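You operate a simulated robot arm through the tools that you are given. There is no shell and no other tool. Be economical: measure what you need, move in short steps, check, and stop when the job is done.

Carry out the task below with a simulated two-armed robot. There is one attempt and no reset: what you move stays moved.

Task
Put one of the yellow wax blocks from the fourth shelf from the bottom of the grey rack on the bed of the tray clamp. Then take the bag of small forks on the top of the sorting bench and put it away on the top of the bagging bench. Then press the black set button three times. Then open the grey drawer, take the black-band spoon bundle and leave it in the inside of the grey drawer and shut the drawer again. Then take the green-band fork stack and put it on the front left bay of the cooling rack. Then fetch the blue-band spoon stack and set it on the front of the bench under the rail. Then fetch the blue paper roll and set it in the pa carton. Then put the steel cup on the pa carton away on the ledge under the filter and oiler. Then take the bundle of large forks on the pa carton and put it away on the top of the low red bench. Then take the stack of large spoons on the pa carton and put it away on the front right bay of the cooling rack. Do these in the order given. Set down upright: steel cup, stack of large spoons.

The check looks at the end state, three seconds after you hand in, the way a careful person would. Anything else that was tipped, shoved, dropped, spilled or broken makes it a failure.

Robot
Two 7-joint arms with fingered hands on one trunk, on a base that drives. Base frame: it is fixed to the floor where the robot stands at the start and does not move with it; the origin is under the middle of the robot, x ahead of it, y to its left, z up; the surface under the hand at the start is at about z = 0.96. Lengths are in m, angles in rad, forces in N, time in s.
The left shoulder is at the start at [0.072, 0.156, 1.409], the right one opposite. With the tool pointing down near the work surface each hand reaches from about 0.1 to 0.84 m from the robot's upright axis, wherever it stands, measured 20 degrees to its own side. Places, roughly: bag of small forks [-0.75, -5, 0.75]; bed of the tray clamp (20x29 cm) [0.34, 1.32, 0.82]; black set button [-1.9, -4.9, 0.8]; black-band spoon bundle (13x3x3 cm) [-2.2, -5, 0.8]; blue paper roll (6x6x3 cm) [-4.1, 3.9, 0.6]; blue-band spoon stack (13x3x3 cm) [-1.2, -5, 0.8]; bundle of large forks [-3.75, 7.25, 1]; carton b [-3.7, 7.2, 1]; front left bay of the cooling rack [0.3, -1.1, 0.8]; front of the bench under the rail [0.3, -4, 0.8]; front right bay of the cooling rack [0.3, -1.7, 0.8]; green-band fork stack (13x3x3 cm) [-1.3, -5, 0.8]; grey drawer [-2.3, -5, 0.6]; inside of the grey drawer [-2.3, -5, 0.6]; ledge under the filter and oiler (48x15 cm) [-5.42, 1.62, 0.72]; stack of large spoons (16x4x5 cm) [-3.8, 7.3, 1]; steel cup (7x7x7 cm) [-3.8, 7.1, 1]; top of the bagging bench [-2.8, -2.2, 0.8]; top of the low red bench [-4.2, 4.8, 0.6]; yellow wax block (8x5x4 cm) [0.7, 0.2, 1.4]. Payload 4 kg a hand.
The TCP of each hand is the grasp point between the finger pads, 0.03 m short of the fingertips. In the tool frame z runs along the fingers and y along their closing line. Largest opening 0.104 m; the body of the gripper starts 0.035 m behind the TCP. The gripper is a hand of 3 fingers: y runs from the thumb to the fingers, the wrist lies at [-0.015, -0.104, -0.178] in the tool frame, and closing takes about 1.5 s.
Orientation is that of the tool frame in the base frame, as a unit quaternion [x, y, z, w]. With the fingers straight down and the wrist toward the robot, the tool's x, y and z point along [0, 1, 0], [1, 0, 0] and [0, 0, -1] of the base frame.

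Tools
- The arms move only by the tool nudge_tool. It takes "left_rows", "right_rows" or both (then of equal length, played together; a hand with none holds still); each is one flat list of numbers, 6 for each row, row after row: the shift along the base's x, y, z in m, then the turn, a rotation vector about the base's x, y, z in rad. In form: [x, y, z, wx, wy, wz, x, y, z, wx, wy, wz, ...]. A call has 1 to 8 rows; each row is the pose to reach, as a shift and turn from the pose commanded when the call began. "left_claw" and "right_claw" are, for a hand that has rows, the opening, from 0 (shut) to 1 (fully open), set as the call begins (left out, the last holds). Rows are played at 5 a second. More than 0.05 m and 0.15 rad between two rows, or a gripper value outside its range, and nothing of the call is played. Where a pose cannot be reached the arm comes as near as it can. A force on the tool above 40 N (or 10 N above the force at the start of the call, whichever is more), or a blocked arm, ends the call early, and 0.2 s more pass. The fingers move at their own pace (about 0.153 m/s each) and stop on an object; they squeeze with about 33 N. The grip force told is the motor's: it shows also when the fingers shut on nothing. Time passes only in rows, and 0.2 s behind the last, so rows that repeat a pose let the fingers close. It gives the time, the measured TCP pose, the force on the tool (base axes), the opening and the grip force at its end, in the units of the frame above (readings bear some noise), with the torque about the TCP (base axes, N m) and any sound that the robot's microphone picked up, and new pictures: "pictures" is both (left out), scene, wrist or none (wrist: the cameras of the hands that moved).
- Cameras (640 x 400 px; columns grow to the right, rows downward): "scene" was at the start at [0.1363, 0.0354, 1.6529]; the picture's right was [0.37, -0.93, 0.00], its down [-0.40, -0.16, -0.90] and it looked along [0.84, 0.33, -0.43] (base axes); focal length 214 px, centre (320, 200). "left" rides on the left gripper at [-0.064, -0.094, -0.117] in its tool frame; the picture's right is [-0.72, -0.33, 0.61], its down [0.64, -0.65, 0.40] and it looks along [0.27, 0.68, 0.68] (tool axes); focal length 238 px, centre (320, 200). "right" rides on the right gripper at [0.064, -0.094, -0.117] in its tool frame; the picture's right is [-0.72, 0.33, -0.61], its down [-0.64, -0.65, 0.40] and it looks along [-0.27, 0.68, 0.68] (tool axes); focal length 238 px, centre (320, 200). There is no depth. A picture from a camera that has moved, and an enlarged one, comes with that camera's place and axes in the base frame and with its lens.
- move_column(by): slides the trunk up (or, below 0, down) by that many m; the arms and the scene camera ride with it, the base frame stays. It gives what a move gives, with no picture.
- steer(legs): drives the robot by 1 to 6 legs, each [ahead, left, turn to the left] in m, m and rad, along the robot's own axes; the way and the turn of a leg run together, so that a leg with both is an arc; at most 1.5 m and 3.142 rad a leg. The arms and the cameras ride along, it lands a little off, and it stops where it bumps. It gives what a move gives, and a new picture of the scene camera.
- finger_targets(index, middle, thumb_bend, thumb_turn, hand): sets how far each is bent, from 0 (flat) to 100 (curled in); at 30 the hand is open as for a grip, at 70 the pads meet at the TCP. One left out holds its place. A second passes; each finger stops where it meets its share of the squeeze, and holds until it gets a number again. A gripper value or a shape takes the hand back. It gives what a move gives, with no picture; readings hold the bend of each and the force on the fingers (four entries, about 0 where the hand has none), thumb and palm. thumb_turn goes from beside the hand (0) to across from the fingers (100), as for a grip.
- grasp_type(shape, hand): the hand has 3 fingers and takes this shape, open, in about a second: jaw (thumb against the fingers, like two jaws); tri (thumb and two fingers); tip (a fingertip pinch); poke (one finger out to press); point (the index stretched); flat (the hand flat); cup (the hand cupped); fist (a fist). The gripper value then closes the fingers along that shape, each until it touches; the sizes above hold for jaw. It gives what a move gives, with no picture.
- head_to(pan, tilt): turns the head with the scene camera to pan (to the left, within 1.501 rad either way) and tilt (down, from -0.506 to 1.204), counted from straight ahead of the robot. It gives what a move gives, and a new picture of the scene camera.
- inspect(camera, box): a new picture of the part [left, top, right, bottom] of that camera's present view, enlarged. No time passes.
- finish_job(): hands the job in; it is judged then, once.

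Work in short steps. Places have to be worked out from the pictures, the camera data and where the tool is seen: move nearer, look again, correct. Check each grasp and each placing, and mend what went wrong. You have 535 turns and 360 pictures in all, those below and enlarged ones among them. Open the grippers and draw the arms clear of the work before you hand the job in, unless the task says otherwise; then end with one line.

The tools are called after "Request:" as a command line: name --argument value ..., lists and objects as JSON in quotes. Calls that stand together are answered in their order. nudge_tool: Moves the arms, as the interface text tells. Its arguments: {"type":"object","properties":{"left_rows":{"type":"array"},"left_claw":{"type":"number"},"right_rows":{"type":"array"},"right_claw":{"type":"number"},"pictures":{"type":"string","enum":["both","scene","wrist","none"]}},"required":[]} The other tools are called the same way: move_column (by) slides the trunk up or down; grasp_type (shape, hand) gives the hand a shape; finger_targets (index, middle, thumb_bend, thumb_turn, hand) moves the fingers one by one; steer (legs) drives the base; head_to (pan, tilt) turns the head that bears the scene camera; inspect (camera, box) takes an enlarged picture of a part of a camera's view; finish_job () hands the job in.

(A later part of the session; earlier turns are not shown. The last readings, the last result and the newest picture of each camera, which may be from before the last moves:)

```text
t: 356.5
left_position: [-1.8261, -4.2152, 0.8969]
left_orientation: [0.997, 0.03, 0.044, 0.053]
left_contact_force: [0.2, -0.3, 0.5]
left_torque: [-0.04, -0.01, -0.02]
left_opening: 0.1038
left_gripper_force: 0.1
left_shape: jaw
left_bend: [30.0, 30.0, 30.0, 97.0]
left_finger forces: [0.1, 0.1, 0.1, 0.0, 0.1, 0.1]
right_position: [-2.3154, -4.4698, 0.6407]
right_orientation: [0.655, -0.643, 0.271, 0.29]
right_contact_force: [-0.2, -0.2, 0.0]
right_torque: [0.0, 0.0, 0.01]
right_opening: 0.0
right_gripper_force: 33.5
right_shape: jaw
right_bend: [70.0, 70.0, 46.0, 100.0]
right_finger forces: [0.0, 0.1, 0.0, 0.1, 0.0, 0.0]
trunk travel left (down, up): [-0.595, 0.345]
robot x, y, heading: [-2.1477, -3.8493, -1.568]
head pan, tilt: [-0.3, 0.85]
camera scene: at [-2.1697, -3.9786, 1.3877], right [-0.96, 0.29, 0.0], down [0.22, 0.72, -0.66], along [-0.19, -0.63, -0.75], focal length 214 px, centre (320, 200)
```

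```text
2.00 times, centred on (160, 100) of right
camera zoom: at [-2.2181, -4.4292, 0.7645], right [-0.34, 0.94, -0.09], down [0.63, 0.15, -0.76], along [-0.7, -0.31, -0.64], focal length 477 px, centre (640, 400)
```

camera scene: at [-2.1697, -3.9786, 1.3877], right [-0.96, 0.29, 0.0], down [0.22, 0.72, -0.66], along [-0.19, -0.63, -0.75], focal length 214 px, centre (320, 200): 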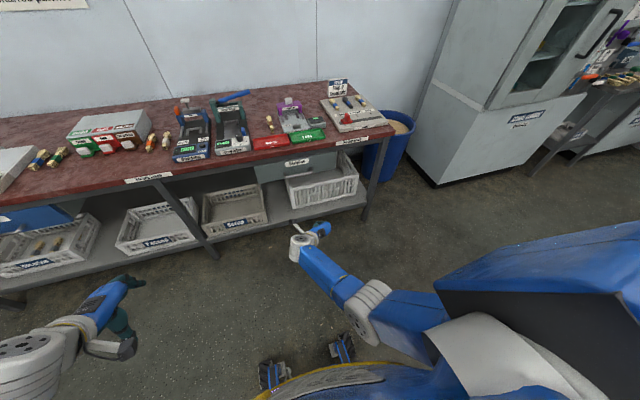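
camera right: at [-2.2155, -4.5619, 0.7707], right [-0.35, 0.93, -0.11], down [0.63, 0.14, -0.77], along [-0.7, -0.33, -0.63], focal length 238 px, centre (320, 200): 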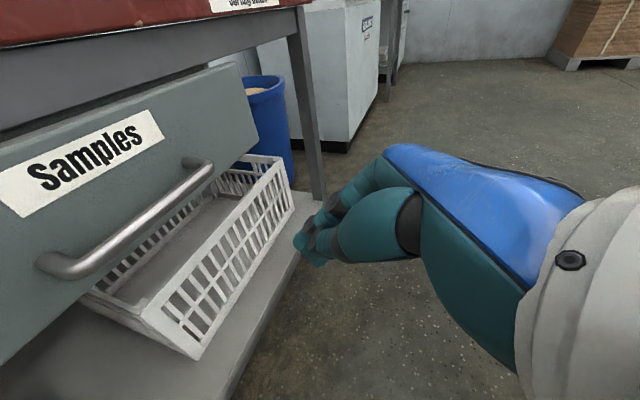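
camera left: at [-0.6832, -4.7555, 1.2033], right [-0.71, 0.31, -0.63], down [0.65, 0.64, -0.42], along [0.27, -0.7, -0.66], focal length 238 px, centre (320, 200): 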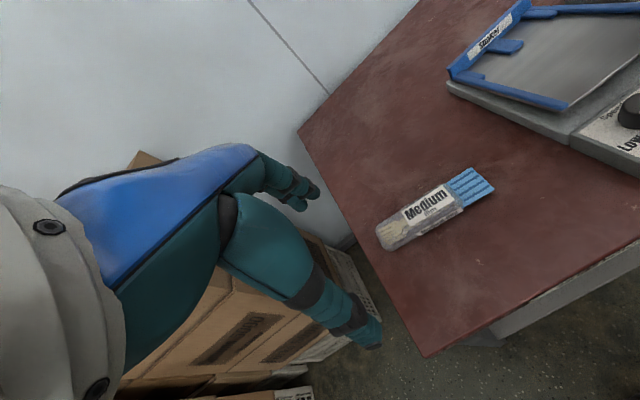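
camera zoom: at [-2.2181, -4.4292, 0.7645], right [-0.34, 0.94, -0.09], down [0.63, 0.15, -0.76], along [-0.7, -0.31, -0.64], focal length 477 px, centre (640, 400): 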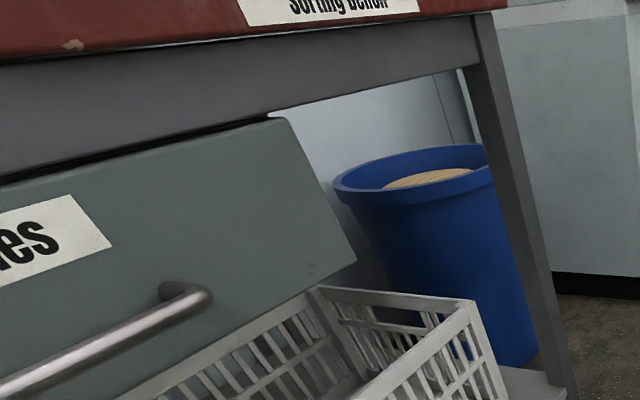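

The drawer is shut. Next is the green-band fork stack at about (-1.318, -5.02). I level the hand again, raise the trunk, open the hand and drive over.

Request:
nudge_tool --right_rows '[0, 0.01, 0.01, 0.14, 0, 0, 0, 0.02, 0.02, 0.28, 0, 0, 0, 0.03, 0.03, 0.42, 0, 0, 0, 0.04, 0.04, 0.56, 0, 0, 0, 0.04, 0.05, 0.7, 0, 0, 0, 0.04, 0.05, 0.84, 0, 0]' --right_claw 0.55 --pictures "none"

Request:
move_column --by 0.33

Request:
steer --legs '[[0, 1.03, 0], [0.55, 0, 0]]'

```text
t: 357.9
left_position: [-1.8248, -4.2145, 0.8974]
left_orientation: [0.997, 0.033, 0.046, 0.054]
left_contact_force: [0.3, -0.9, -0.4]
left_torque: [-0.01, 0.06, -0.01]
left_opening: 0.1036
left_gripper_force: 0.0
left_shape: jaw
left_bend: [30.0, 30.0, 30.0, 97.0]
left_finger forces: [0.1, 0.0, 0.0, 0.0, 0.0, 0.1]
right_position: [-2.3173, -4.431, 0.6907]
right_orientation: [0.715, -0.699, -0.015, -0.002]
right_contact_force: [0.5, 0.6, -0.3]
right_torque: [0.0, 0.01, 0.01]
right_opening: 0.0571
right_gripper_force: 0.0
right_shape: jaw
right_bend: [74.0, 42.0, 67.0, 100.0]
right_finger forces: [0.1, 0.0, 0.0, 0.2, 0.0, 0.1]
trunk travel left (down, up): [-0.595, 0.345]
robot x, y, heading: [-2.1482, -3.8492, -1.572]
head pan, tilt: [-0.3, 0.85]
```

```text
t: 361.2
left_position: [-1.8248, -4.2139, 1.2269]
left_orientation: [0.997, 0.033, 0.047, 0.055]
left_contact_force: [-1.1, 0.5, 0.0]
left_torque: [-0.04, 0.01, -0.02]
left_opening: 0.1038
left_gripper_force: 0.1
left_shape: jaw
left_bend: [30.0, 30.0, 30.0, 97.0]
left_finger forces: [0.1, 0.0, 0.0, 0.0, 0.0, 0.1]
right_position: [-2.3182, -4.4295, 1.0211]
right_orientation: [0.715, -0.699, -0.014, -0.001]
right_contact_force: [0.0, -0.3, 0.4]
right_torque: [-0.01, -0.01, 0.04]
right_opening: 0.057
right_gripper_force: 0.0
right_shape: jaw
right_bend: [74.0, 42.0, 67.0, 100.0]
right_finger forces: [0.0, 0.0, 0.1, 0.1, 0.1, 0.1]
trunk travel left (down, up): [-0.925, 0.015]
robot x, y, heading: [-2.146, -3.8498, -1.57]
head pan, tilt: [-0.3, 0.85]
```

```text
t: 369.3
left_position: [-0.7923, -4.7583, 1.2288]
left_orientation: [0.997, 0.034, 0.047, 0.056]
left_contact_force: [0.0, 0.1, 0.0]
left_torque: [-0.01, -0.02, -0.02]
left_opening: 0.1039
left_gripper_force: 0.0
left_shape: jaw
left_bend: [30.0, 30.0, 30.0, 97.0]
left_finger forces: [0.1, 0.1, 0.0, 0.1, 0.1, 0.1]
right_position: [-1.2846, -4.9752, 1.0211]
right_orientation: [0.717, -0.697, -0.015, 0.0]
right_contact_force: [0.2, -0.5, -0.3]
right_torque: [-0.02, 0.05, 0.02]
right_opening: 0.0572
right_gripper_force: 0.0
right_shape: jaw
right_bend: [74.0, 42.0, 67.0, 100.0]
right_finger forces: [0.0, 0.1, 0.1, 0.0, 0.1, 0.0]
trunk travel left (down, up): [-0.925, 0.015]
robot x, y, heading: [-1.1147, -4.394, -1.565]
head pan, tilt: [-0.3, 0.85]
camera scene: at [-1.1384, -4.5215, 1.7182], right [-0.96, 0.29, 0.0], down [0.22, 0.72, -0.66], along [-0.19, -0.63, -0.75], focal length 214 px, centre (320, 200)
```

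scene: 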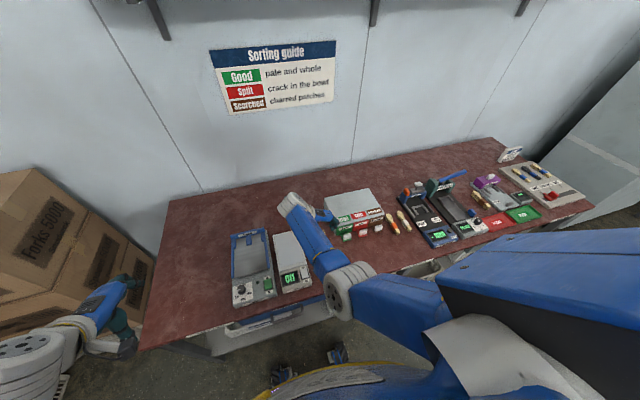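

I lower the trunk a bit and look through the wrist camera at the two bundles.

Request:
move_column --by -0.08

Request:
inspect --camera "right" --box '[0, 0, 640, 400]'

```text
t: 370.4
left_position: [-0.7899, -4.7617, 1.1492]
left_orientation: [0.996, 0.036, 0.05, 0.057]
left_contact_force: [0.7, -0.9, 0.0]
left_torque: [0.01, 0.0, -0.01]
left_opening: 0.1037
left_gripper_force: 0.1
left_shape: jaw
left_bend: [30.0, 30.0, 30.0, 97.0]
left_finger forces: [0.0, 0.0, 0.1, 0.1, 0.0, 0.1]
right_position: [-1.2866, -4.9773, 0.9406]
right_orientation: [0.716, -0.698, -0.016, 0.0]
right_contact_force: [-0.1, 0.3, 0.0]
right_torque: [-0.02, 0.03, -0.03]
right_opening: 0.0569
right_gripper_force: 0.0
right_shape: jaw
right_bend: [74.0, 42.0, 67.0, 100.0]
right_finger forces: [0.1, 0.1, 0.1, 0.1, 0.0, 0.0]
trunk travel left (down, up): [-0.845, 0.095]
robot x, y, heading: [-1.114, -4.398, -1.569]
head pan, tilt: [-0.3, 0.85]
```

```text
1.00 times, centred on (320, 200) of right (not enlarged: the box is as wide or as high as the picture)
camera zoom: at [-1.1897, -5.041, 1.0544], right [-0.33, 0.7, 0.64], down [0.63, 0.67, -0.4], along [-0.71, 0.27, -0.66], focal length 238 px, centre (320, 200)
```

zoom: 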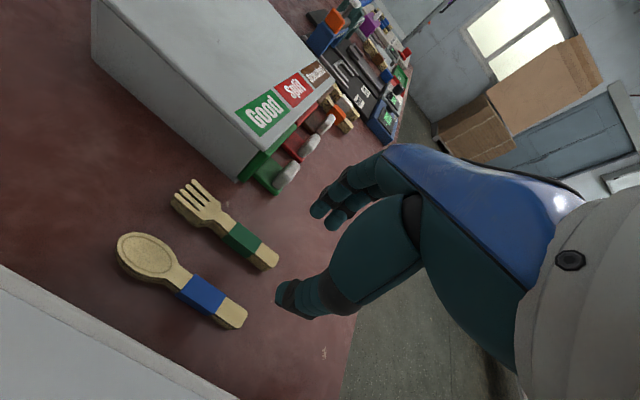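

Green band at (-1.318, -5.003). I move over with a bias so the thumb fits between the bundles, and lower.

Request:
nudge_tool --right_rows '[-0.02, -0.013, -0.01, 0, 0, 0, -0.04, -0.027, -0.02, 0, 0, 0, -0.04, -0.027, -0.05, 0, 0, 0]' --pictures "wrist"

```text
t: 371.2
left_position: [-0.7906, -4.7613, 1.1482]
left_orientation: [0.996, 0.037, 0.05, 0.056]
left_contact_force: [-0.1, -0.3, 0.4]
left_torque: [0.01, 0.0, -0.03]
left_opening: 0.1038
left_gripper_force: 0.1
left_shape: jaw
left_bend: [30.0, 30.0, 30.0, 97.0]
left_finger forces: [0.1, 0.0, 0.0, 0.0, 0.1, 0.1]
right_position: [-1.3268, -5.0028, 0.8889]
right_orientation: [0.716, -0.698, -0.015, -0.001]
right_contact_force: [0.3, 0.6, -0.3]
right_torque: [-0.03, -0.01, -0.01]
right_opening: 0.057
right_gripper_force: 0.1
right_shape: jaw
right_bend: [74.0, 42.0, 67.0, 100.0]
right_finger forces: [0.0, 0.0, 0.0, 0.1, 0.1, 0.0]
trunk travel left (down, up): [-0.845, 0.095]
robot x, y, heading: [-1.1172, -4.3995, -1.562]
head pan, tilt: [-0.3, 0.85]
camera right: at [-1.2294, -5.0678, 1.003], right [-0.33, 0.69, 0.64], down [0.63, 0.67, -0.4], along [-0.7, 0.27, -0.66], focal length 238 px, centre (320, 200)
```

right: 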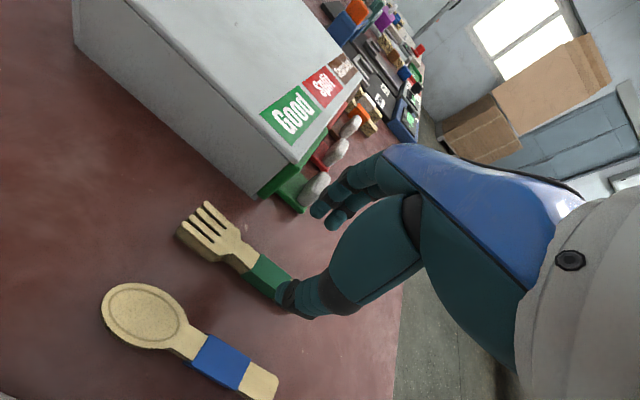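

Clear on both sides with a slightly smaller opening. I lower to 0.832 and grip.

Request:
nudge_tool --right_rows '[0.004, 0, -0.02, 0, 0, 0, 0.004, 0, -0.04, 0, 0, 0, 0.004, 0, -0.056, 0, 0, 0]' --right_claw 0.48 --pictures "none"

Request:
nudge_tool --right_rows '[0, 0, 0, 0, 0, 0, 0, 0, 0, 0, 0, 0, 0, 0, 0, 0, 0, 0, 0, 0, 0, 0, 0, 0, 0, 0, 0, 0, 0, 0, 0, 0, 0, 0, 0, 0]' --right_claw 0 --pictures "wrist"

```text
t: 372.0
left_position: [-0.7912, -4.7614, 1.1488]
left_orientation: [0.997, 0.036, 0.05, 0.057]
left_contact_force: [0.6, -0.1, 0.4]
left_torque: [0.01, 0.01, 0.01]
left_opening: 0.1038
left_gripper_force: 0.0
left_shape: jaw
left_bend: [30.0, 30.0, 30.0, 97.0]
left_finger forces: [0.0, 0.0, 0.0, 0.1, 0.0, 0.1]
right_position: [-1.3278, -4.9907, 0.8613]
right_orientation: [0.716, -0.698, -0.015, -0.001]
right_contact_force: [-0.2, 0.2, 0.0]
right_torque: [0.01, -0.03, 0.01]
right_opening: 0.0504
right_gripper_force: 0.1
right_shape: jaw
right_bend: [74.0, 45.0, 70.0, 100.0]
right_finger forces: [0.1, 0.0, 0.0, 0.0, 0.0, 0.0]
right hand out of reach, approached as far as the arm can: row 1, 2, 3
trunk travel left (down, up): [-0.845, 0.095]
robot x, y, heading: [-1.1176, -4.3967, -1.56]
head pan, tilt: [-0.3, 0.85]
```

```text
t: 373.4
left_position: [-0.7908, -4.7608, 1.1472]
left_orientation: [0.996, 0.037, 0.05, 0.057]
left_contact_force: [-0.3, -0.8, 0.1]
left_torque: [0.01, -0.01, -0.02]
left_opening: 0.1039
left_gripper_force: 0.0
left_shape: jaw
left_bend: [30.0, 30.0, 30.0, 97.0]
left_finger forces: [0.0, 0.0, 0.0, 0.0, 0.1, 0.1]
right_position: [-1.3274, -4.9905, 0.8604]
right_orientation: [0.717, -0.697, -0.017, -0.001]
right_contact_force: [0.2, 0.5, -0.2]
right_torque: [0.01, 0.01, -0.02]
right_opening: 0.0
right_gripper_force: 32.8
right_shape: jaw
right_bend: [70.0, 70.0, 46.0, 100.0]
right_finger forces: [0.1, 0.0, 0.1, 0.0, 0.0, 0.0]
trunk travel left (down, up): [-0.845, 0.095]
robot x, y, heading: [-1.1182, -4.4017, -1.565]
head pan, tilt: [-0.3, 0.85]
camera right: at [-1.23, -5.0556, 0.9758], right [-0.33, 0.7, 0.64], down [0.63, 0.67, -0.4], along [-0.7, 0.27, -0.66], focal length 238 px, centre (320, 200)
```

right: 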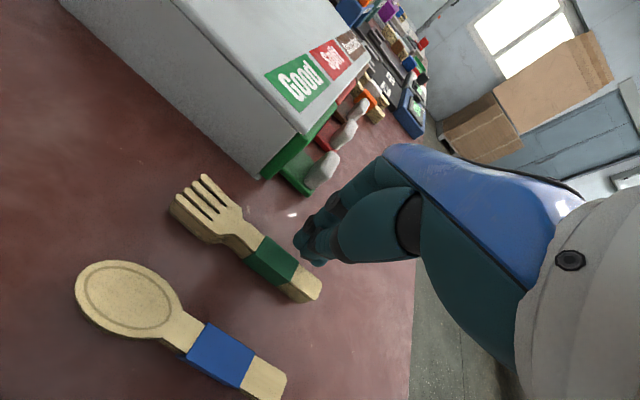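

Reach ran out 3 cm high, so it closed on air. I reopen, rise, drive 5 cm closer, lower the trunk and retry.

Request:
nudge_tool --right_rows '[0, 0, 0.03, 0, 0, 0, 0, 0, 0.06, 0, 0, 0, 0, 0, 0.09, 0, 0, 0, 0, 0, 0.11, 0, 0, 0]' --right_claw 0.48 --pictures "none"

Request:
steer --legs '[[0.05, 0, 0]]'

Request:
move_column --by -0.09

Request:
inspect --camera "right" --box '[0, 0, 640, 400]'

```text
t: 374.4
left_position: [-0.7897, -4.7613, 1.1478]
left_orientation: [0.997, 0.037, 0.05, 0.055]
left_contact_force: [0.2, -0.3, 0.0]
left_torque: [0.0, -0.02, 0.02]
left_opening: 0.1039
left_gripper_force: 0.2
left_shape: jaw
left_bend: [30.0, 30.0, 30.0, 97.0]
left_finger forces: [0.1, 0.1, 0.1, 0.0, 0.0, 0.0]
right_position: [-1.3269, -4.9904, 0.9719]
right_orientation: [0.717, -0.697, -0.017, -0.001]
right_contact_force: [0.3, -0.2, 0.3]
right_torque: [-0.01, -0.02, 0.01]
right_opening: 0.0493
right_gripper_force: 0.0
right_shape: jaw
right_bend: [74.0, 45.0, 71.0, 100.0]
right_finger forces: [0.0, 0.0, 0.1, 0.0, 0.0, 0.0]
trunk travel left (down, up): [-0.845, 0.095]
robot x, y, heading: [-1.115, -4.3973, -1.565]
head pan, tilt: [-0.3, 0.85]
```

```text
t: 375.4
left_position: [-0.7886, -4.7999, 1.1513]
left_orientation: [0.996, 0.039, 0.049, 0.063]
left_contact_force: [-0.3, 1.6, -0.8]
left_torque: [-0.05, -0.02, -0.02]
left_opening: 0.1037
left_gripper_force: 0.1
left_shape: jaw
left_bend: [30.0, 30.0, 30.0, 97.0]
left_finger forces: [0.0, 0.0, 0.1, 0.0, 0.0, 0.0]
right_position: [-1.3259, -5.0307, 0.979]
right_orientation: [0.717, -0.697, -0.012, 0.003]
right_contact_force: [0.9, 0.6, -0.3]
right_torque: [0.01, 0.0, 0.04]
right_opening: 0.0491
right_gripper_force: 0.0
right_shape: jaw
right_bend: [74.0, 45.0, 71.0, 100.0]
right_finger forces: [0.0, 0.0, 0.0, 0.0, 0.1, 0.0]
trunk travel left (down, up): [-0.845, 0.095]
robot x, y, heading: [-1.1131, -4.4525, -1.566]
head pan, tilt: [-0.3, 0.85]
camera scene: at [-1.1363, -4.5593, 1.6393], right [-0.96, 0.29, 0.0], down [0.22, 0.71, -0.67], along [-0.19, -0.64, -0.75], focal length 214 px, centre (320, 200)
```

scene: 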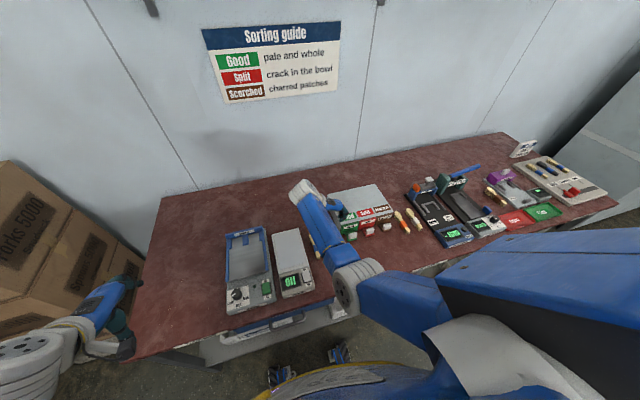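

```text
t: 376.6
left_position: [-0.7875, -4.8117, 1.0587]
left_orientation: [0.996, 0.04, 0.053, 0.059]
left_contact_force: [0.6, 0.4, -0.1]
left_torque: [-0.02, 0.0, -0.02]
left_opening: 0.1037
left_gripper_force: 0.1
left_shape: jaw
left_bend: [30.0, 30.0, 30.0, 97.0]
left_finger forces: [0.0, 0.0, 0.1, 0.1, 0.0, 0.0]
right_position: [-1.3277, -5.0397, 0.8819]
right_orientation: [0.717, -0.697, -0.015, -0.001]
right_contact_force: [-0.1, 0.1, 0.9]
right_torque: [-0.01, -0.01, 0.0]
right_opening: 0.0491
right_gripper_force: 0.1
right_shape: jaw
right_bend: [74.0, 45.0, 71.0, 100.0]
right_finger forces: [0.1, 0.0, 0.0, 0.0, 0.1, 0.0]
trunk travel left (down, up): [-0.755, 0.185]
robot x, y, heading: [-1.1144, -4.4482, -1.565]
head pan, tilt: [-0.3, 0.85]
```

```text
1.00 times, centred on (320, 200) of right (not enlarged: the box is as wide or as high as the picture)
camera zoom: at [-1.2301, -5.1034, 0.9966], right [-0.33, 0.7, 0.64], down [0.63, 0.67, -0.4], along [-0.7, 0.27, -0.66], focal length 238 px, centre (320, 200)
```

zoom: 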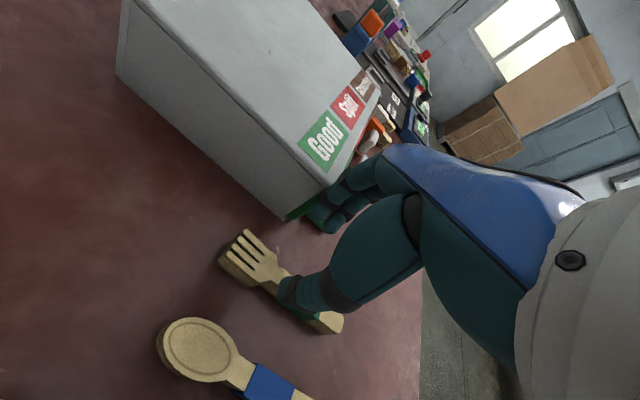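

I shift 3.5 cm back to the band, then lower.

Request:
nudge_tool --right_rows '[0.002, 0.018, 0, 0, 0, 0, 0.004, 0.035, 0, 0, 0, 0, 0.004, 0.035, -0.02, 0, 0, 0, 0.004, 0.035, -0.035, 0, 0, 0, 0.004, 0.035, -0.05, 0, 0, 0]' --pictures "wrist"

```text
t: 377.8
left_position: [-0.7869, -4.8102, 1.0594]
left_orientation: [0.996, 0.04, 0.052, 0.059]
left_contact_force: [0.7, 0.8, -0.1]
left_torque: [-0.03, -0.02, 0.03]
left_opening: 0.1039
left_gripper_force: 0.1
left_shape: jaw
left_bend: [30.0, 30.0, 30.0, 97.0]
left_finger forces: [0.1, 0.1, 0.1, 0.0, 0.0, 0.0]
right_position: [-1.3334, -5.0026, 0.8316]
right_orientation: [0.714, -0.7, -0.021, 0.005]
right_contact_force: [0.4, 0.8, 3.6]
right_torque: [0.03, -0.09, 0.04]
right_opening: 0.049
right_gripper_force: 0.1
right_shape: jaw
right_bend: [74.0, 45.0, 72.0, 100.0]
right_finger forces: [0.1, 0.0, 0.0, 0.0, 3.5, 0.0]
trunk travel left (down, up): [-0.755, 0.185]
robot x, y, heading: [-1.118, -4.4476, -1.563]
head pan, tilt: [-0.3, 0.85]
camera right: at [-1.2344, -5.0674, 0.945], right [-0.32, 0.7, 0.64], down [0.62, 0.66, -0.41], along [-0.71, 0.27, -0.65], focal length 238 px, centre (320, 200)
```

right: 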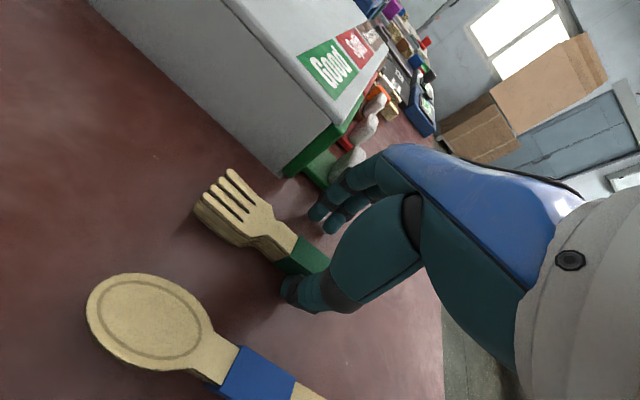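

The thumb is touching lightly at the bundle's edge. I shift 1 cm to +x, then close.

Request:
nudge_tool --right_rows '[0.006, 0, 0.004, 0, 0, 0, 0.011, 0, 0.003, 0, 0, 0]' --right_claw 0.52 --pictures "none"

Request:
nudge_tool --right_rows '[0, 0, 0, 0, 0, 0, 0, 0, 0, 0, 0, 0, 0, 0, 0, 0, 0, 0, 0, 0, 0, 0, 0, 0, 0, 0, 0, 0, 0, 0, 0, 0, 0, 0, 0, 0]' --right_claw 0 --pictures "wrist"

```text
t: 378.4
left_position: [-0.7872, -4.8107, 1.0574]
left_orientation: [0.996, 0.04, 0.052, 0.059]
left_contact_force: [0.2, -1.0, 0.0]
left_torque: [0.0, -0.01, -0.03]
left_opening: 0.1037
left_gripper_force: 0.1
left_shape: jaw
left_bend: [30.0, 30.0, 30.0, 97.0]
left_finger forces: [0.0, 0.0, 0.0, 0.0, 0.0, 0.1]
right_position: [-1.3322, -5.0045, 0.8358]
right_orientation: [0.712, -0.702, -0.025, 0.009]
right_contact_force: [-0.6, 0.0, -0.9]
right_torque: [-0.03, 0.03, -0.02]
right_opening: 0.0535
right_gripper_force: 0.0
right_shape: jaw
right_bend: [74.0, 44.0, 69.0, 100.0]
right_finger forces: [0.0, 0.1, 0.0, 0.0, 0.0, 0.0]
trunk travel left (down, up): [-0.755, 0.185]
robot x, y, heading: [-1.1152, -4.4441, -1.565]
head pan, tilt: [-0.3, 0.85]
```

```text
t: 379.8
left_position: [-0.7882, -4.8104, 1.0582]
left_orientation: [0.996, 0.04, 0.051, 0.06]
left_contact_force: [0.4, -0.3, -0.2]
left_torque: [0.01, 0.01, 0.01]
left_opening: 0.104
left_gripper_force: 0.0
left_shape: jaw
left_bend: [30.0, 30.0, 30.0, 97.0]
left_finger forces: [0.0, 0.0, 0.0, 0.0, 0.0, 0.0]
right_position: [-1.3314, -5.0079, 0.838]
right_orientation: [0.711, -0.703, -0.022, 0.01]
right_contact_force: [0.4, -0.7, -0.6]
right_torque: [0.05, -0.02, 0.0]
right_opening: 0.0111
right_gripper_force: 33.3
right_shape: jaw
right_bend: [72.0, 63.0, 74.0, 100.0]
right_finger forces: [19.5, 9.7, 0.0, 0.1, 29.3, 0.0]
trunk travel left (down, up): [-0.755, 0.185]
robot x, y, heading: [-1.1188, -4.4456, -1.565]
head pan, tilt: [-0.3, 0.85]
camera right: at [-1.2315, -5.0727, 0.9505], right [-0.31, 0.7, 0.64], down [0.62, 0.66, -0.42], along [-0.72, 0.27, -0.64], focal length 238 px, centre (320, 200)
```

right: 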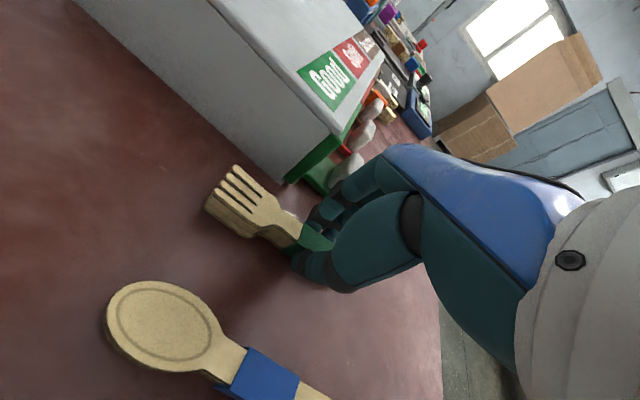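

Gripped. I lift with the trunk and back off.

Request:
move_column --by 0.15

Request:
steer --legs '[[-0.5, 0, 0]]'

Request:
inspect --camera "right" --box '[0, 0, 640, 400]'

```text
t: 381.6
left_position: [-0.7878, -4.8108, 1.2082]
left_orientation: [0.996, 0.04, 0.052, 0.059]
left_contact_force: [-0.2, 0.2, 0.6]
left_torque: [-0.01, 0.0, -0.03]
left_opening: 0.1039
left_gripper_force: 0.0
left_shape: jaw
left_bend: [30.0, 30.0, 30.0, 97.0]
left_finger forces: [0.0, 0.1, 0.0, 0.1, 0.0, 0.0]
right_position: [-1.33, -5.0078, 0.9876]
right_orientation: [0.713, -0.701, -0.022, 0.011]
right_contact_force: [0.5, -0.5, -1.2]
right_torque: [0.02, 0.01, -0.01]
right_opening: 0.0109
right_gripper_force: 32.9
right_shape: jaw
right_bend: [72.0, 63.0, 74.0, 100.0]
right_finger forces: [19.5, 9.8, 0.0, 0.0, 29.3, 0.0]
trunk travel left (down, up): [-0.905, 0.035]
robot x, y, heading: [-1.1188, -4.4503, -1.566]
head pan, tilt: [-0.3, 0.85]
```

```text
t: 384.5
left_position: [-0.7899, -4.3135, 1.2067]
left_orientation: [0.996, 0.041, 0.051, 0.058]
left_contact_force: [0.1, 0.2, -0.3]
left_torque: [0.02, -0.01, -0.03]
left_opening: 0.1037
left_gripper_force: 0.0
left_shape: jaw
left_bend: [30.0, 30.0, 30.0, 97.0]
left_finger forces: [0.0, 0.0, 0.0, 0.0, 0.1, 0.0]
right_position: [-1.3328, -4.5112, 0.9869]
right_orientation: [0.713, -0.701, -0.023, 0.009]
right_contact_force: [0.2, 0.1, 0.9]
right_torque: [0.01, 0.01, 0.02]
right_opening: 0.0109
right_gripper_force: 32.7
right_shape: jaw
right_bend: [72.0, 63.0, 74.0, 100.0]
right_finger forces: [19.5, 9.9, 0.0, 0.1, 29.3, 0.0]
trunk travel left (down, up): [-0.905, 0.035]
robot x, y, heading: [-1.1225, -3.9506, -1.558]
head pan, tilt: [-0.3, 0.85]
camera scene: at [-1.1404, -4.0804, 1.6975], right [-0.96, 0.29, 0.0], down [0.21, 0.72, -0.66], along [-0.19, -0.63, -0.75], focal length 214 px, centre (320, 200)
```

scene: 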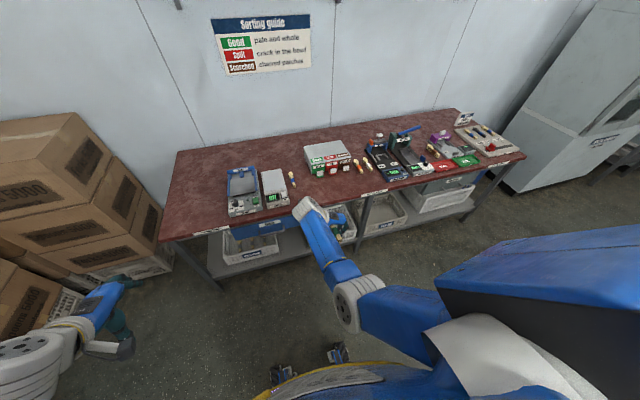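

```text
1.00 times, centred on (320, 200) of right (not enlarged: the box is as wide or as high as the picture)
camera zoom: at [-1.2339, -4.5766, 1.0992], right [-0.31, 0.7, 0.64], down [0.62, 0.66, -0.42], along [-0.72, 0.27, -0.64], focal length 238 px, centre (320, 200)
```

zoom: 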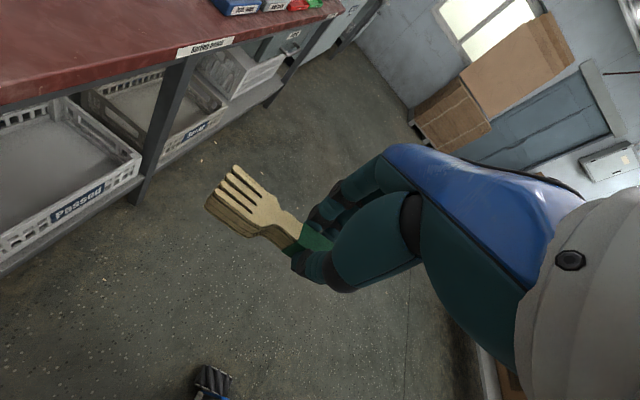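

The green fork stack is held. I turn to face +x and travel sideways up the aisle to the cooling rack.

Request:
steer --legs '[[0, 0, 1.56], [0, 1.5, 0], [0, 1.4, 0]]'

Request:
head_to --pan 0 --tilt 0.55

```text
t: 402.3
left_position: [-0.7051, -0.7249, 1.2095]
left_orientation: [0.686, 0.723, 0.081, 0.005]
left_contact_force: [-0.2, -0.1, -0.4]
left_torque: [0.04, 0.03, 0.01]
left_opening: 0.104
left_gripper_force: 0.1
left_shape: jaw
left_bend: [30.0, 30.0, 30.0, 97.0]
left_finger forces: [0.0, 0.0, 0.0, 0.1, 0.1, 0.0]
right_position: [-0.525, -1.2781, 0.9876]
right_orientation: [1.0, -0.009, -0.007, 0.023]
right_contact_force: [-0.6, -0.2, -0.1]
right_torque: [0.01, 0.0, 0.03]
right_opening: 0.0109
right_gripper_force: 33.5
right_shape: jaw
right_bend: [72.0, 63.0, 74.0, 100.0]
right_finger forces: [19.6, 9.7, 0.1, 0.0, 29.3, 0.0]
trunk travel left (down, up): [-0.905, 0.035]
robot x, y, heading: [-1.0774, -1.0406, -0.025]
head pan, tilt: [-0.3, 0.85]
camera scene: at [-0.9521, -1.0673, 1.6979], right [-0.32, -0.95, 0.0], down [-0.71, 0.24, -0.66], along [0.62, -0.21, -0.75], focal length 214 px, centre (320, 200)
```

scene: 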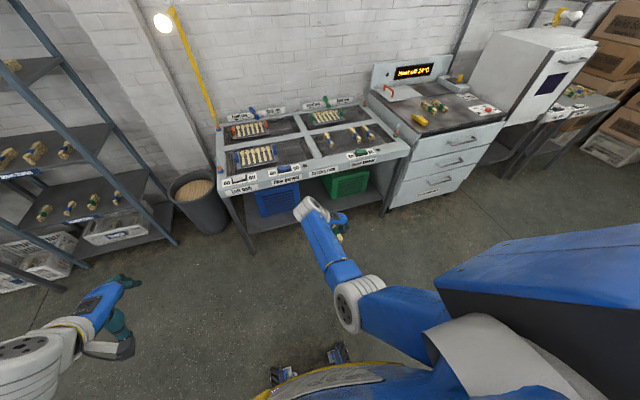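

```text
t: 403.1
left_position: [-0.704, -0.7214, 1.2086]
left_orientation: [0.685, 0.724, 0.082, 0.006]
left_contact_force: [-0.6, 0.6, 0.1]
left_torque: [0.02, 0.04, 0.04]
left_opening: 0.1038
left_gripper_force: 0.0
left_shape: jaw
left_bend: [30.0, 30.0, 30.0, 97.0]
left_finger forces: [0.1, 0.1, 0.1, 0.0, 0.0, 0.0]
right_position: [-0.5258, -1.2789, 0.9887]
right_orientation: [1.0, -0.01, -0.008, 0.025]
right_contact_force: [0.1, -0.1, 0.0]
right_torque: [0.01, 0.02, 0.0]
right_opening: 0.0108
right_gripper_force: 33.3
right_shape: jaw
right_bend: [72.0, 63.0, 74.0, 100.0]
right_finger forces: [19.7, 9.7, 0.0, 0.0, 29.3, 0.0]
trunk travel left (down, up): [-0.905, 0.035]
robot x, y, heading: [-1.0749, -1.0429, -0.024]
head pan, tilt: [0.0, 0.55]
camera scene: at [-0.9364, -1.0413, 1.7232], right [-0.02, -1.0, 0.0], down [-0.52, 0.01, -0.85], along [0.85, -0.02, -0.52], focal length 214 px, centre (320, 200)
```

scene: 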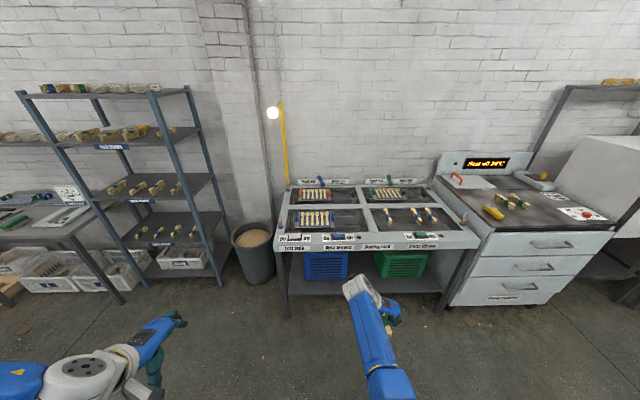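

Request:
inspect --camera "scene" --box '[260, 150, 490, 290]'

```text
2.78 times, centred on (375, 220) of scene
camera zoom: at [-0.9364, -1.0413, 1.7232], right [-0.02, -1.0, 0.0], down [-0.52, 0.01, -0.85], along [0.85, -0.02, -0.52], focal length 597 px, centre (167, 144)
```

zoom: 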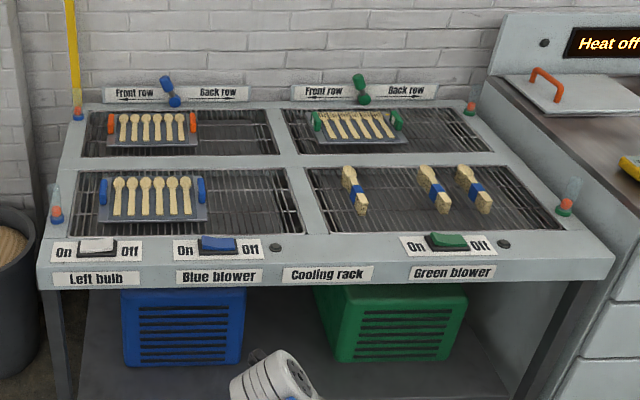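

The front left bay has free mesh right of its blue-handled tray, around (0.25, -1.295). I drive in to put the hand over it.

Request:
steer --legs '[[0.55, -0.02, 0.024], [0.2, 0, 0]]'

Request:
inspect --camera "right" --box '[0, 0, 640, 400]'

```text
t: 407.5
left_position: [0.0299, -0.7433, 1.2099]
left_orientation: [0.678, 0.73, 0.084, 0.006]
left_contact_force: [-0.4, -0.2, 0.2]
left_torque: [0.01, -0.01, 0.02]
left_opening: 0.1038
left_gripper_force: 0.0
left_shape: jaw
left_bend: [30.0, 30.0, 30.0, 97.0]
left_finger forces: [0.0, 0.0, 0.0, 0.1, 0.0, 0.0]
right_position: [0.2187, -1.2976, 0.9895]
right_orientation: [1.0, 0.001, -0.007, 0.026]
right_contact_force: [-0.2, 0.6, -0.2]
right_torque: [-0.01, -0.04, 0.02]
right_opening: 0.0108
right_gripper_force: 32.8
right_shape: jaw
right_bend: [72.0, 63.0, 74.0, 100.0]
right_finger forces: [19.6, 9.7, 0.1, 0.0, 29.3, 0.1]
trunk travel left (down, up): [-0.905, 0.035]
robot x, y, heading: [-0.3342, -1.0686, -0.01]
head pan, tilt: [0.0, 0.55]
camera scene: at [-0.198, -1.0677, 1.7238], right [-0.01, -1.0, 0.0], down [-0.52, 0.0, -0.85], along [0.85, -0.01, -0.52], focal length 214 px, centre (320, 200)
```

scene: 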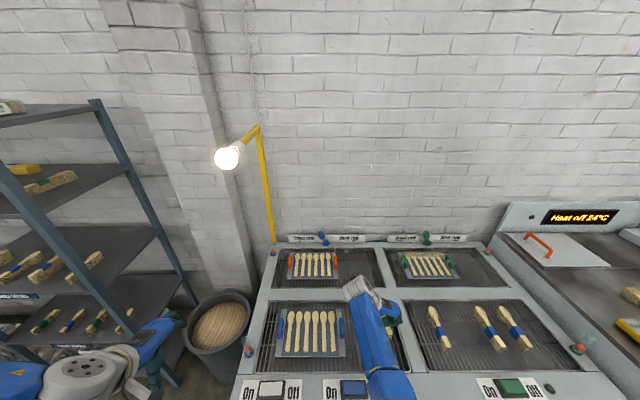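

```text
1.00 times, centred on (320, 200) of right (not enlarged: the box is as wide or as high as the picture)
camera zoom: at [0.2825, -1.1985, 1.1019], right [-0.71, -0.29, 0.64], down [-0.65, 0.63, -0.43], along [-0.28, -0.72, -0.64], focal length 238 px, centre (320, 200)
```

zoom: 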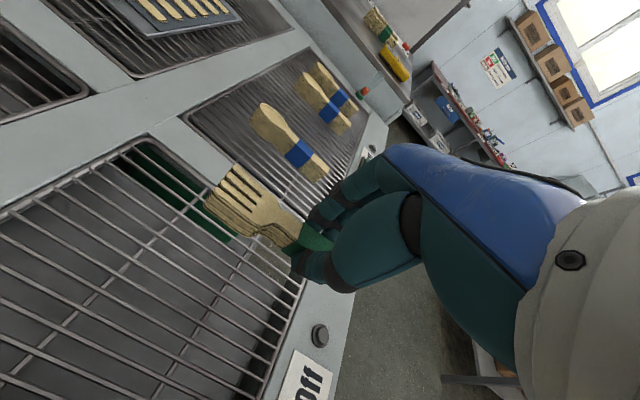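

The held stack is over the free mesh. I go 3 cm further in and lower the trunk in steps.

Request:
steer --legs '[[0.03, 0, 0.01]]'

Request:
move_column --by -0.12

Request:
inspect --camera "right" --box '[0, 0, 640, 400]'

```text
t: 408.3
left_position: [0.0552, -0.7367, 1.2127]
left_orientation: [0.672, 0.736, 0.088, 0.006]
left_contact_force: [-0.9, 0.3, -0.7]
left_torque: [0.02, -0.04, -0.01]
left_opening: 0.104
left_gripper_force: 0.0
left_shape: jaw
left_bend: [30.0, 30.0, 30.0, 97.0]
left_finger forces: [0.0, 0.0, 0.0, 0.1, 0.0, 0.0]
right_position: [0.2473, -1.2951, 0.9922]
right_orientation: [1.0, 0.003, -0.005, 0.028]
right_contact_force: [-0.5, 0.3, -1.4]
right_torque: [0.0, -0.04, 0.01]
right_opening: 0.0106
right_gripper_force: 32.9
right_shape: jaw
right_bend: [72.0, 63.0, 74.0, 100.0]
right_finger forces: [19.7, 9.7, 0.1, 0.0, 29.4, 0.0]
trunk travel left (down, up): [-0.905, 0.035]
robot x, y, heading: [-0.3026, -1.073, 0.001]
head pan, tilt: [0.0, 0.55]
camera scene: at [-0.1707, -1.0656, 1.7241], right [0.0, -1.0, 0.0], down [-0.52, 0.0, -0.85], along [0.85, 0.0, -0.52], focal length 214 px, centre (320, 200)
```

scene: 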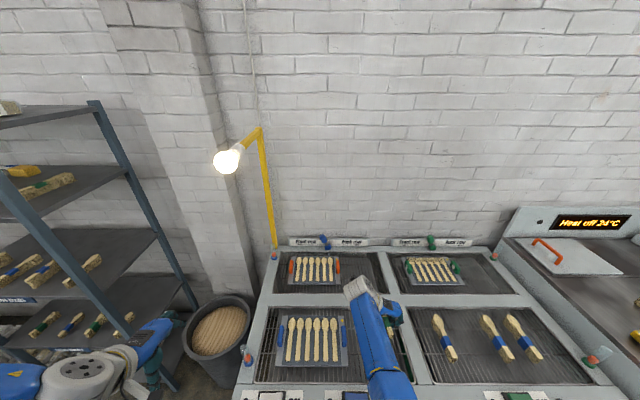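

```text
t: 409.8
left_position: [0.0602, -0.7368, 1.0906]
left_orientation: [0.671, 0.736, 0.088, 0.005]
left_contact_force: [-0.1, 0.1, -0.1]
left_torque: [0.02, -0.02, 0.02]
left_opening: 0.1039
left_gripper_force: 0.1
left_shape: jaw
left_bend: [30.0, 30.0, 30.0, 97.0]
left_finger forces: [0.0, 0.1, 0.0, 0.0, 0.1, 0.1]
right_position: [0.2512, -1.2977, 0.8705]
right_orientation: [1.0, 0.002, -0.006, 0.028]
right_contact_force: [0.7, -0.2, -1.2]
right_torque: [0.01, 0.04, 0.0]
right_opening: 0.0106
right_gripper_force: 32.6
right_shape: jaw
right_bend: [72.0, 63.0, 74.0, 100.0]
right_finger forces: [19.7, 9.9, 0.0, 0.0, 29.5, 0.0]
trunk travel left (down, up): [-0.785, 0.155]
robot x, y, heading: [-0.3054, -1.0704, 0.003]
head pan, tilt: [0.0, 0.55]
```

```text
1.00 times, centred on (320, 200) of right (not enlarged: the box is as wide or as high as the picture)
camera zoom: at [0.3155, -1.197, 0.9825], right [-0.71, -0.3, 0.64], down [-0.65, 0.63, -0.43], along [-0.27, -0.72, -0.64], focal length 238 px, centre (320, 200)
```

zoom: 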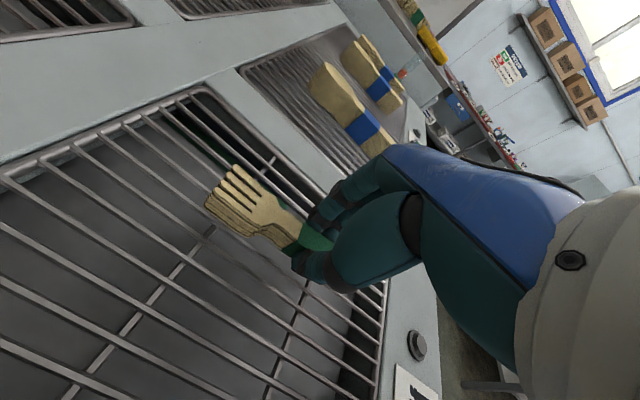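

Fine above the mesh. I lower to contact.

Request:
nudge_tool --right_rows '[0, 0, -0.008, 0, 0, 0, 0, 0, -0.016, 0, 0, 0]' --pictures "none"

Request:
nudge_tool --right_rows '[0, 0, -0.005, 0, 0, 0, 0, 0, -0.01, 0, 0, 0]' --pictures "none"

```text
t: 410.4
left_position: [0.0593, -0.7353, 1.0909]
left_orientation: [0.67, 0.737, 0.088, 0.004]
left_contact_force: [0.3, -0.6, 1.3]
left_torque: [0.0, -0.02, 0.03]
left_opening: 0.1037
left_gripper_force: 0.1
left_shape: jaw
left_bend: [30.0, 30.0, 30.0, 97.0]
left_finger forces: [0.0, 0.0, 0.0, 0.0, 0.0, 0.0]
right_position: [0.2521, -1.2944, 0.8555]
right_orientation: [1.0, 0.004, -0.005, 0.025]
right_contact_force: [1.6, 0.1, 3.1]
right_torque: [0.01, 0.01, 0.04]
right_opening: 0.0109
right_gripper_force: 32.9
right_shape: jaw
right_bend: [72.0, 63.0, 74.0, 100.0]
right_finger forces: [20.3, 10.4, 0.0, 0.0, 30.5, 0.1]
trunk travel left (down, up): [-0.785, 0.155]
robot x, y, heading: [-0.3001, -1.071, 0.001]
head pan, tilt: [0.0, 0.55]
```

```text
t: 411.0
left_position: [0.0567, -0.7324, 1.0914]
left_orientation: [0.671, 0.736, 0.089, 0.007]
left_contact_force: [-0.4, 0.0, 0.3]
left_torque: [0.0, -0.01, -0.02]
left_opening: 0.1041
left_gripper_force: 0.0
left_shape: jaw
left_bend: [30.0, 30.0, 30.0, 97.0]
left_finger forces: [0.0, 0.0, 0.0, 0.0, 0.0, 0.0]
right_position: [0.2524, -1.2944, 0.8516]
right_orientation: [1.0, 0.005, 0.001, 0.03]
right_contact_force: [1.0, 1.7, 40.3]
right_torque: [0.02, 0.01, -0.01]
right_opening: 0.0124
right_gripper_force: 32.3
right_shape: jaw
right_bend: [72.0, 62.0, 74.0, 100.0]
right_finger forces: [24.5, 13.5, 0.0, 0.0, 40.2, 0.0]
trunk travel left (down, up): [-0.785, 0.155]
robot x, y, heading: [-0.3022, -1.0703, 0.003]
head pan, tilt: [0.0, 0.55]
```

Firm contact. I ease up slightly, release, and raise.

Request:
nudge_tool --right_rows '[0, 0, 0.004, 0, 0, 0, 0, 0, 0.004, 0, 0, 0]' --pictures "none"

Request:
nudge_tool --right_rows '[0, 0, 0, 0, 0, 0, 0, 0, 0, 0, 0, 0, 0, 0, 0, 0, 0, 0, 0, 0, 0, 0, 0, 0]' --right_claw 0.55 --pictures "none"

Request:
move_column --by 0.15

Request:
inspect --camera "right" --box '[0, 0, 640, 400]'

```text
t: 411.6
left_position: [0.0583, -0.7335, 1.0915]
left_orientation: [0.67, 0.737, 0.09, 0.006]
left_contact_force: [-0.3, 0.5, -0.4]
left_torque: [-0.02, 0.02, -0.04]
left_opening: 0.1038
left_gripper_force: 0.1
left_shape: jaw
left_bend: [30.0, 30.0, 30.0, 97.0]
left_finger forces: [0.0, 0.0, 0.0, 0.0, 0.0, 0.0]
right_position: [0.253, -1.2945, 0.8532]
right_orientation: [1.0, 0.004, -0.002, 0.029]
right_contact_force: [4.9, 3.7, 34.6]
right_torque: [0.07, -0.08, 0.08]
right_opening: 0.0126
right_gripper_force: 33.4
right_shape: jaw
right_bend: [72.0, 62.0, 74.0, 100.0]
right_finger forces: [23.7, 12.7, 0.1, 0.0, 39.7, 0.0]
trunk travel left (down, up): [-0.785, 0.155]
robot x, y, heading: [-0.3026, -1.073, 0.001]
head pan, tilt: [0.0, 0.55]
```

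```text
t: 412.6
left_position: [0.0578, -0.7374, 1.0896]
left_orientation: [0.672, 0.736, 0.087, 0.004]
left_contact_force: [0.1, 0.0, 0.7]
left_torque: [-0.02, -0.03, 0.04]
left_opening: 0.1038
left_gripper_force: 0.1
left_shape: jaw
left_bend: [30.0, 30.0, 30.0, 97.0]
left_finger forces: [0.0, 0.0, 0.0, 0.0, 0.1, 0.1]
right_position: [0.2505, -1.2953, 0.8499]
right_orientation: [1.0, 0.004, -0.006, 0.027]
right_contact_force: [0.2, -6.7, 20.0]
right_torque: [0.17, -0.05, 0.01]
right_opening: 0.0498
right_gripper_force: 0.1
right_shape: jaw
right_bend: [74.0, 43.0, 79.0, 100.0]
right_finger forces: [0.1, 0.0, 0.0, 0.1, 20.0, 0.1]
trunk travel left (down, up): [-0.785, 0.155]
robot x, y, heading: [-0.3022, -1.0689, 0.002]
head pan, tilt: [0.0, 0.55]
```

```text
t: 414.4
left_position: [0.0615, -0.7355, 1.2398]
left_orientation: [0.671, 0.736, 0.087, 0.003]
left_contact_force: [0.4, -0.3, -0.4]
left_torque: [0.01, 0.03, 0.01]
left_opening: 0.104
left_gripper_force: 0.0
left_shape: jaw
left_bend: [30.0, 30.0, 30.0, 97.0]
left_finger forces: [0.1, 0.0, 0.0, 0.0, 0.0, 0.1]
right_position: [0.2524, -1.2962, 0.9969]
right_orientation: [1.0, 0.004, -0.008, 0.027]
right_contact_force: [0.7, 0.9, -1.1]
right_torque: [-0.01, -0.03, -0.02]
right_opening: 0.0566
right_gripper_force: 0.1
right_shape: jaw
right_bend: [74.0, 43.0, 67.0, 100.0]
right_finger forces: [0.0, 0.0, 0.0, 0.0, 0.0, 0.0]
trunk travel left (down, up): [-0.935, 0.005]
robot x, y, heading: [-0.3038, -1.0653, 0.003]
head pan, tilt: [0.0, 0.55]
```

```text
1.00 times, centred on (320, 200) of right (not enlarged: the box is as wide or as high as the picture)
camera zoom: at [0.3161, -1.1954, 1.1091], right [-0.71, -0.3, 0.64], down [-0.65, 0.63, -0.43], along [-0.27, -0.72, -0.64], focal length 238 px, centre (320, 200)
```

zoom: 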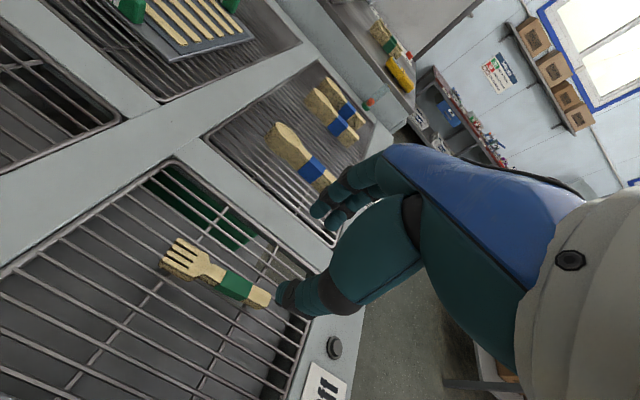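

The green stack lies in the front left bay. I go back to the sorting bench for the blue-band spoon stack.

Request:
steer --legs '[[-0.75, 0, 0], [0, -1.45, 0], [0, -1.45, 0], [0, 0, -1.573]]'

```text
t: 435.8
left_position: [-0.6964, -4.3141, 1.2391]
left_orientation: [0.995, 0.045, 0.059, 0.065]
left_contact_force: [0.4, -0.2, 0.0]
left_torque: [0.0, 0.01, 0.0]
left_opening: 0.104
left_gripper_force: 0.0
left_shape: jaw
left_bend: [30.0, 30.0, 30.0, 97.0]
left_finger forces: [0.0, 0.1, 0.0, 0.0, 0.0, 0.1]
right_position: [-1.2558, -4.5031, 0.9982]
right_orientation: [0.708, -0.705, -0.024, 0.015]
right_contact_force: [0.1, 0.1, -0.1]
right_torque: [0.04, -0.02, 0.02]
right_opening: 0.0567
right_gripper_force: 0.1
right_shape: jaw
right_bend: [74.0, 43.0, 67.0, 100.0]
right_finger forces: [0.0, 0.1, 0.0, 0.0, 0.0, 0.1]
trunk travel left (down, up): [-0.935, 0.005]
robot x, y, heading: [-1.0274, -3.9508, -1.568]
head pan, tilt: [0.0, 0.55]
camera scene: at [-1.0267, -4.0907, 1.7533], right [-1.0, 0.0, 0.0], down [0.0, 0.52, -0.85], along [0.0, -0.85, -0.52], focal length 214 px, centre (320, 200)
```

scene: 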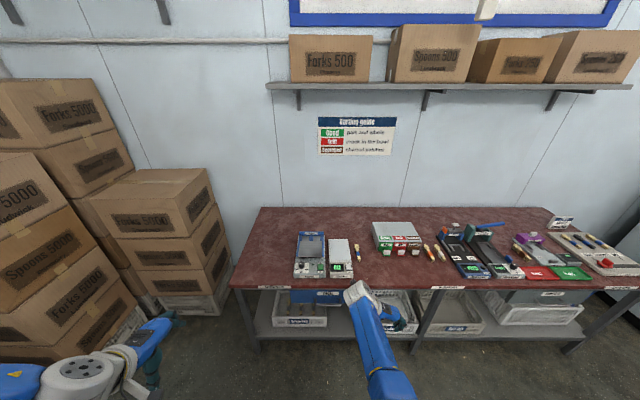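

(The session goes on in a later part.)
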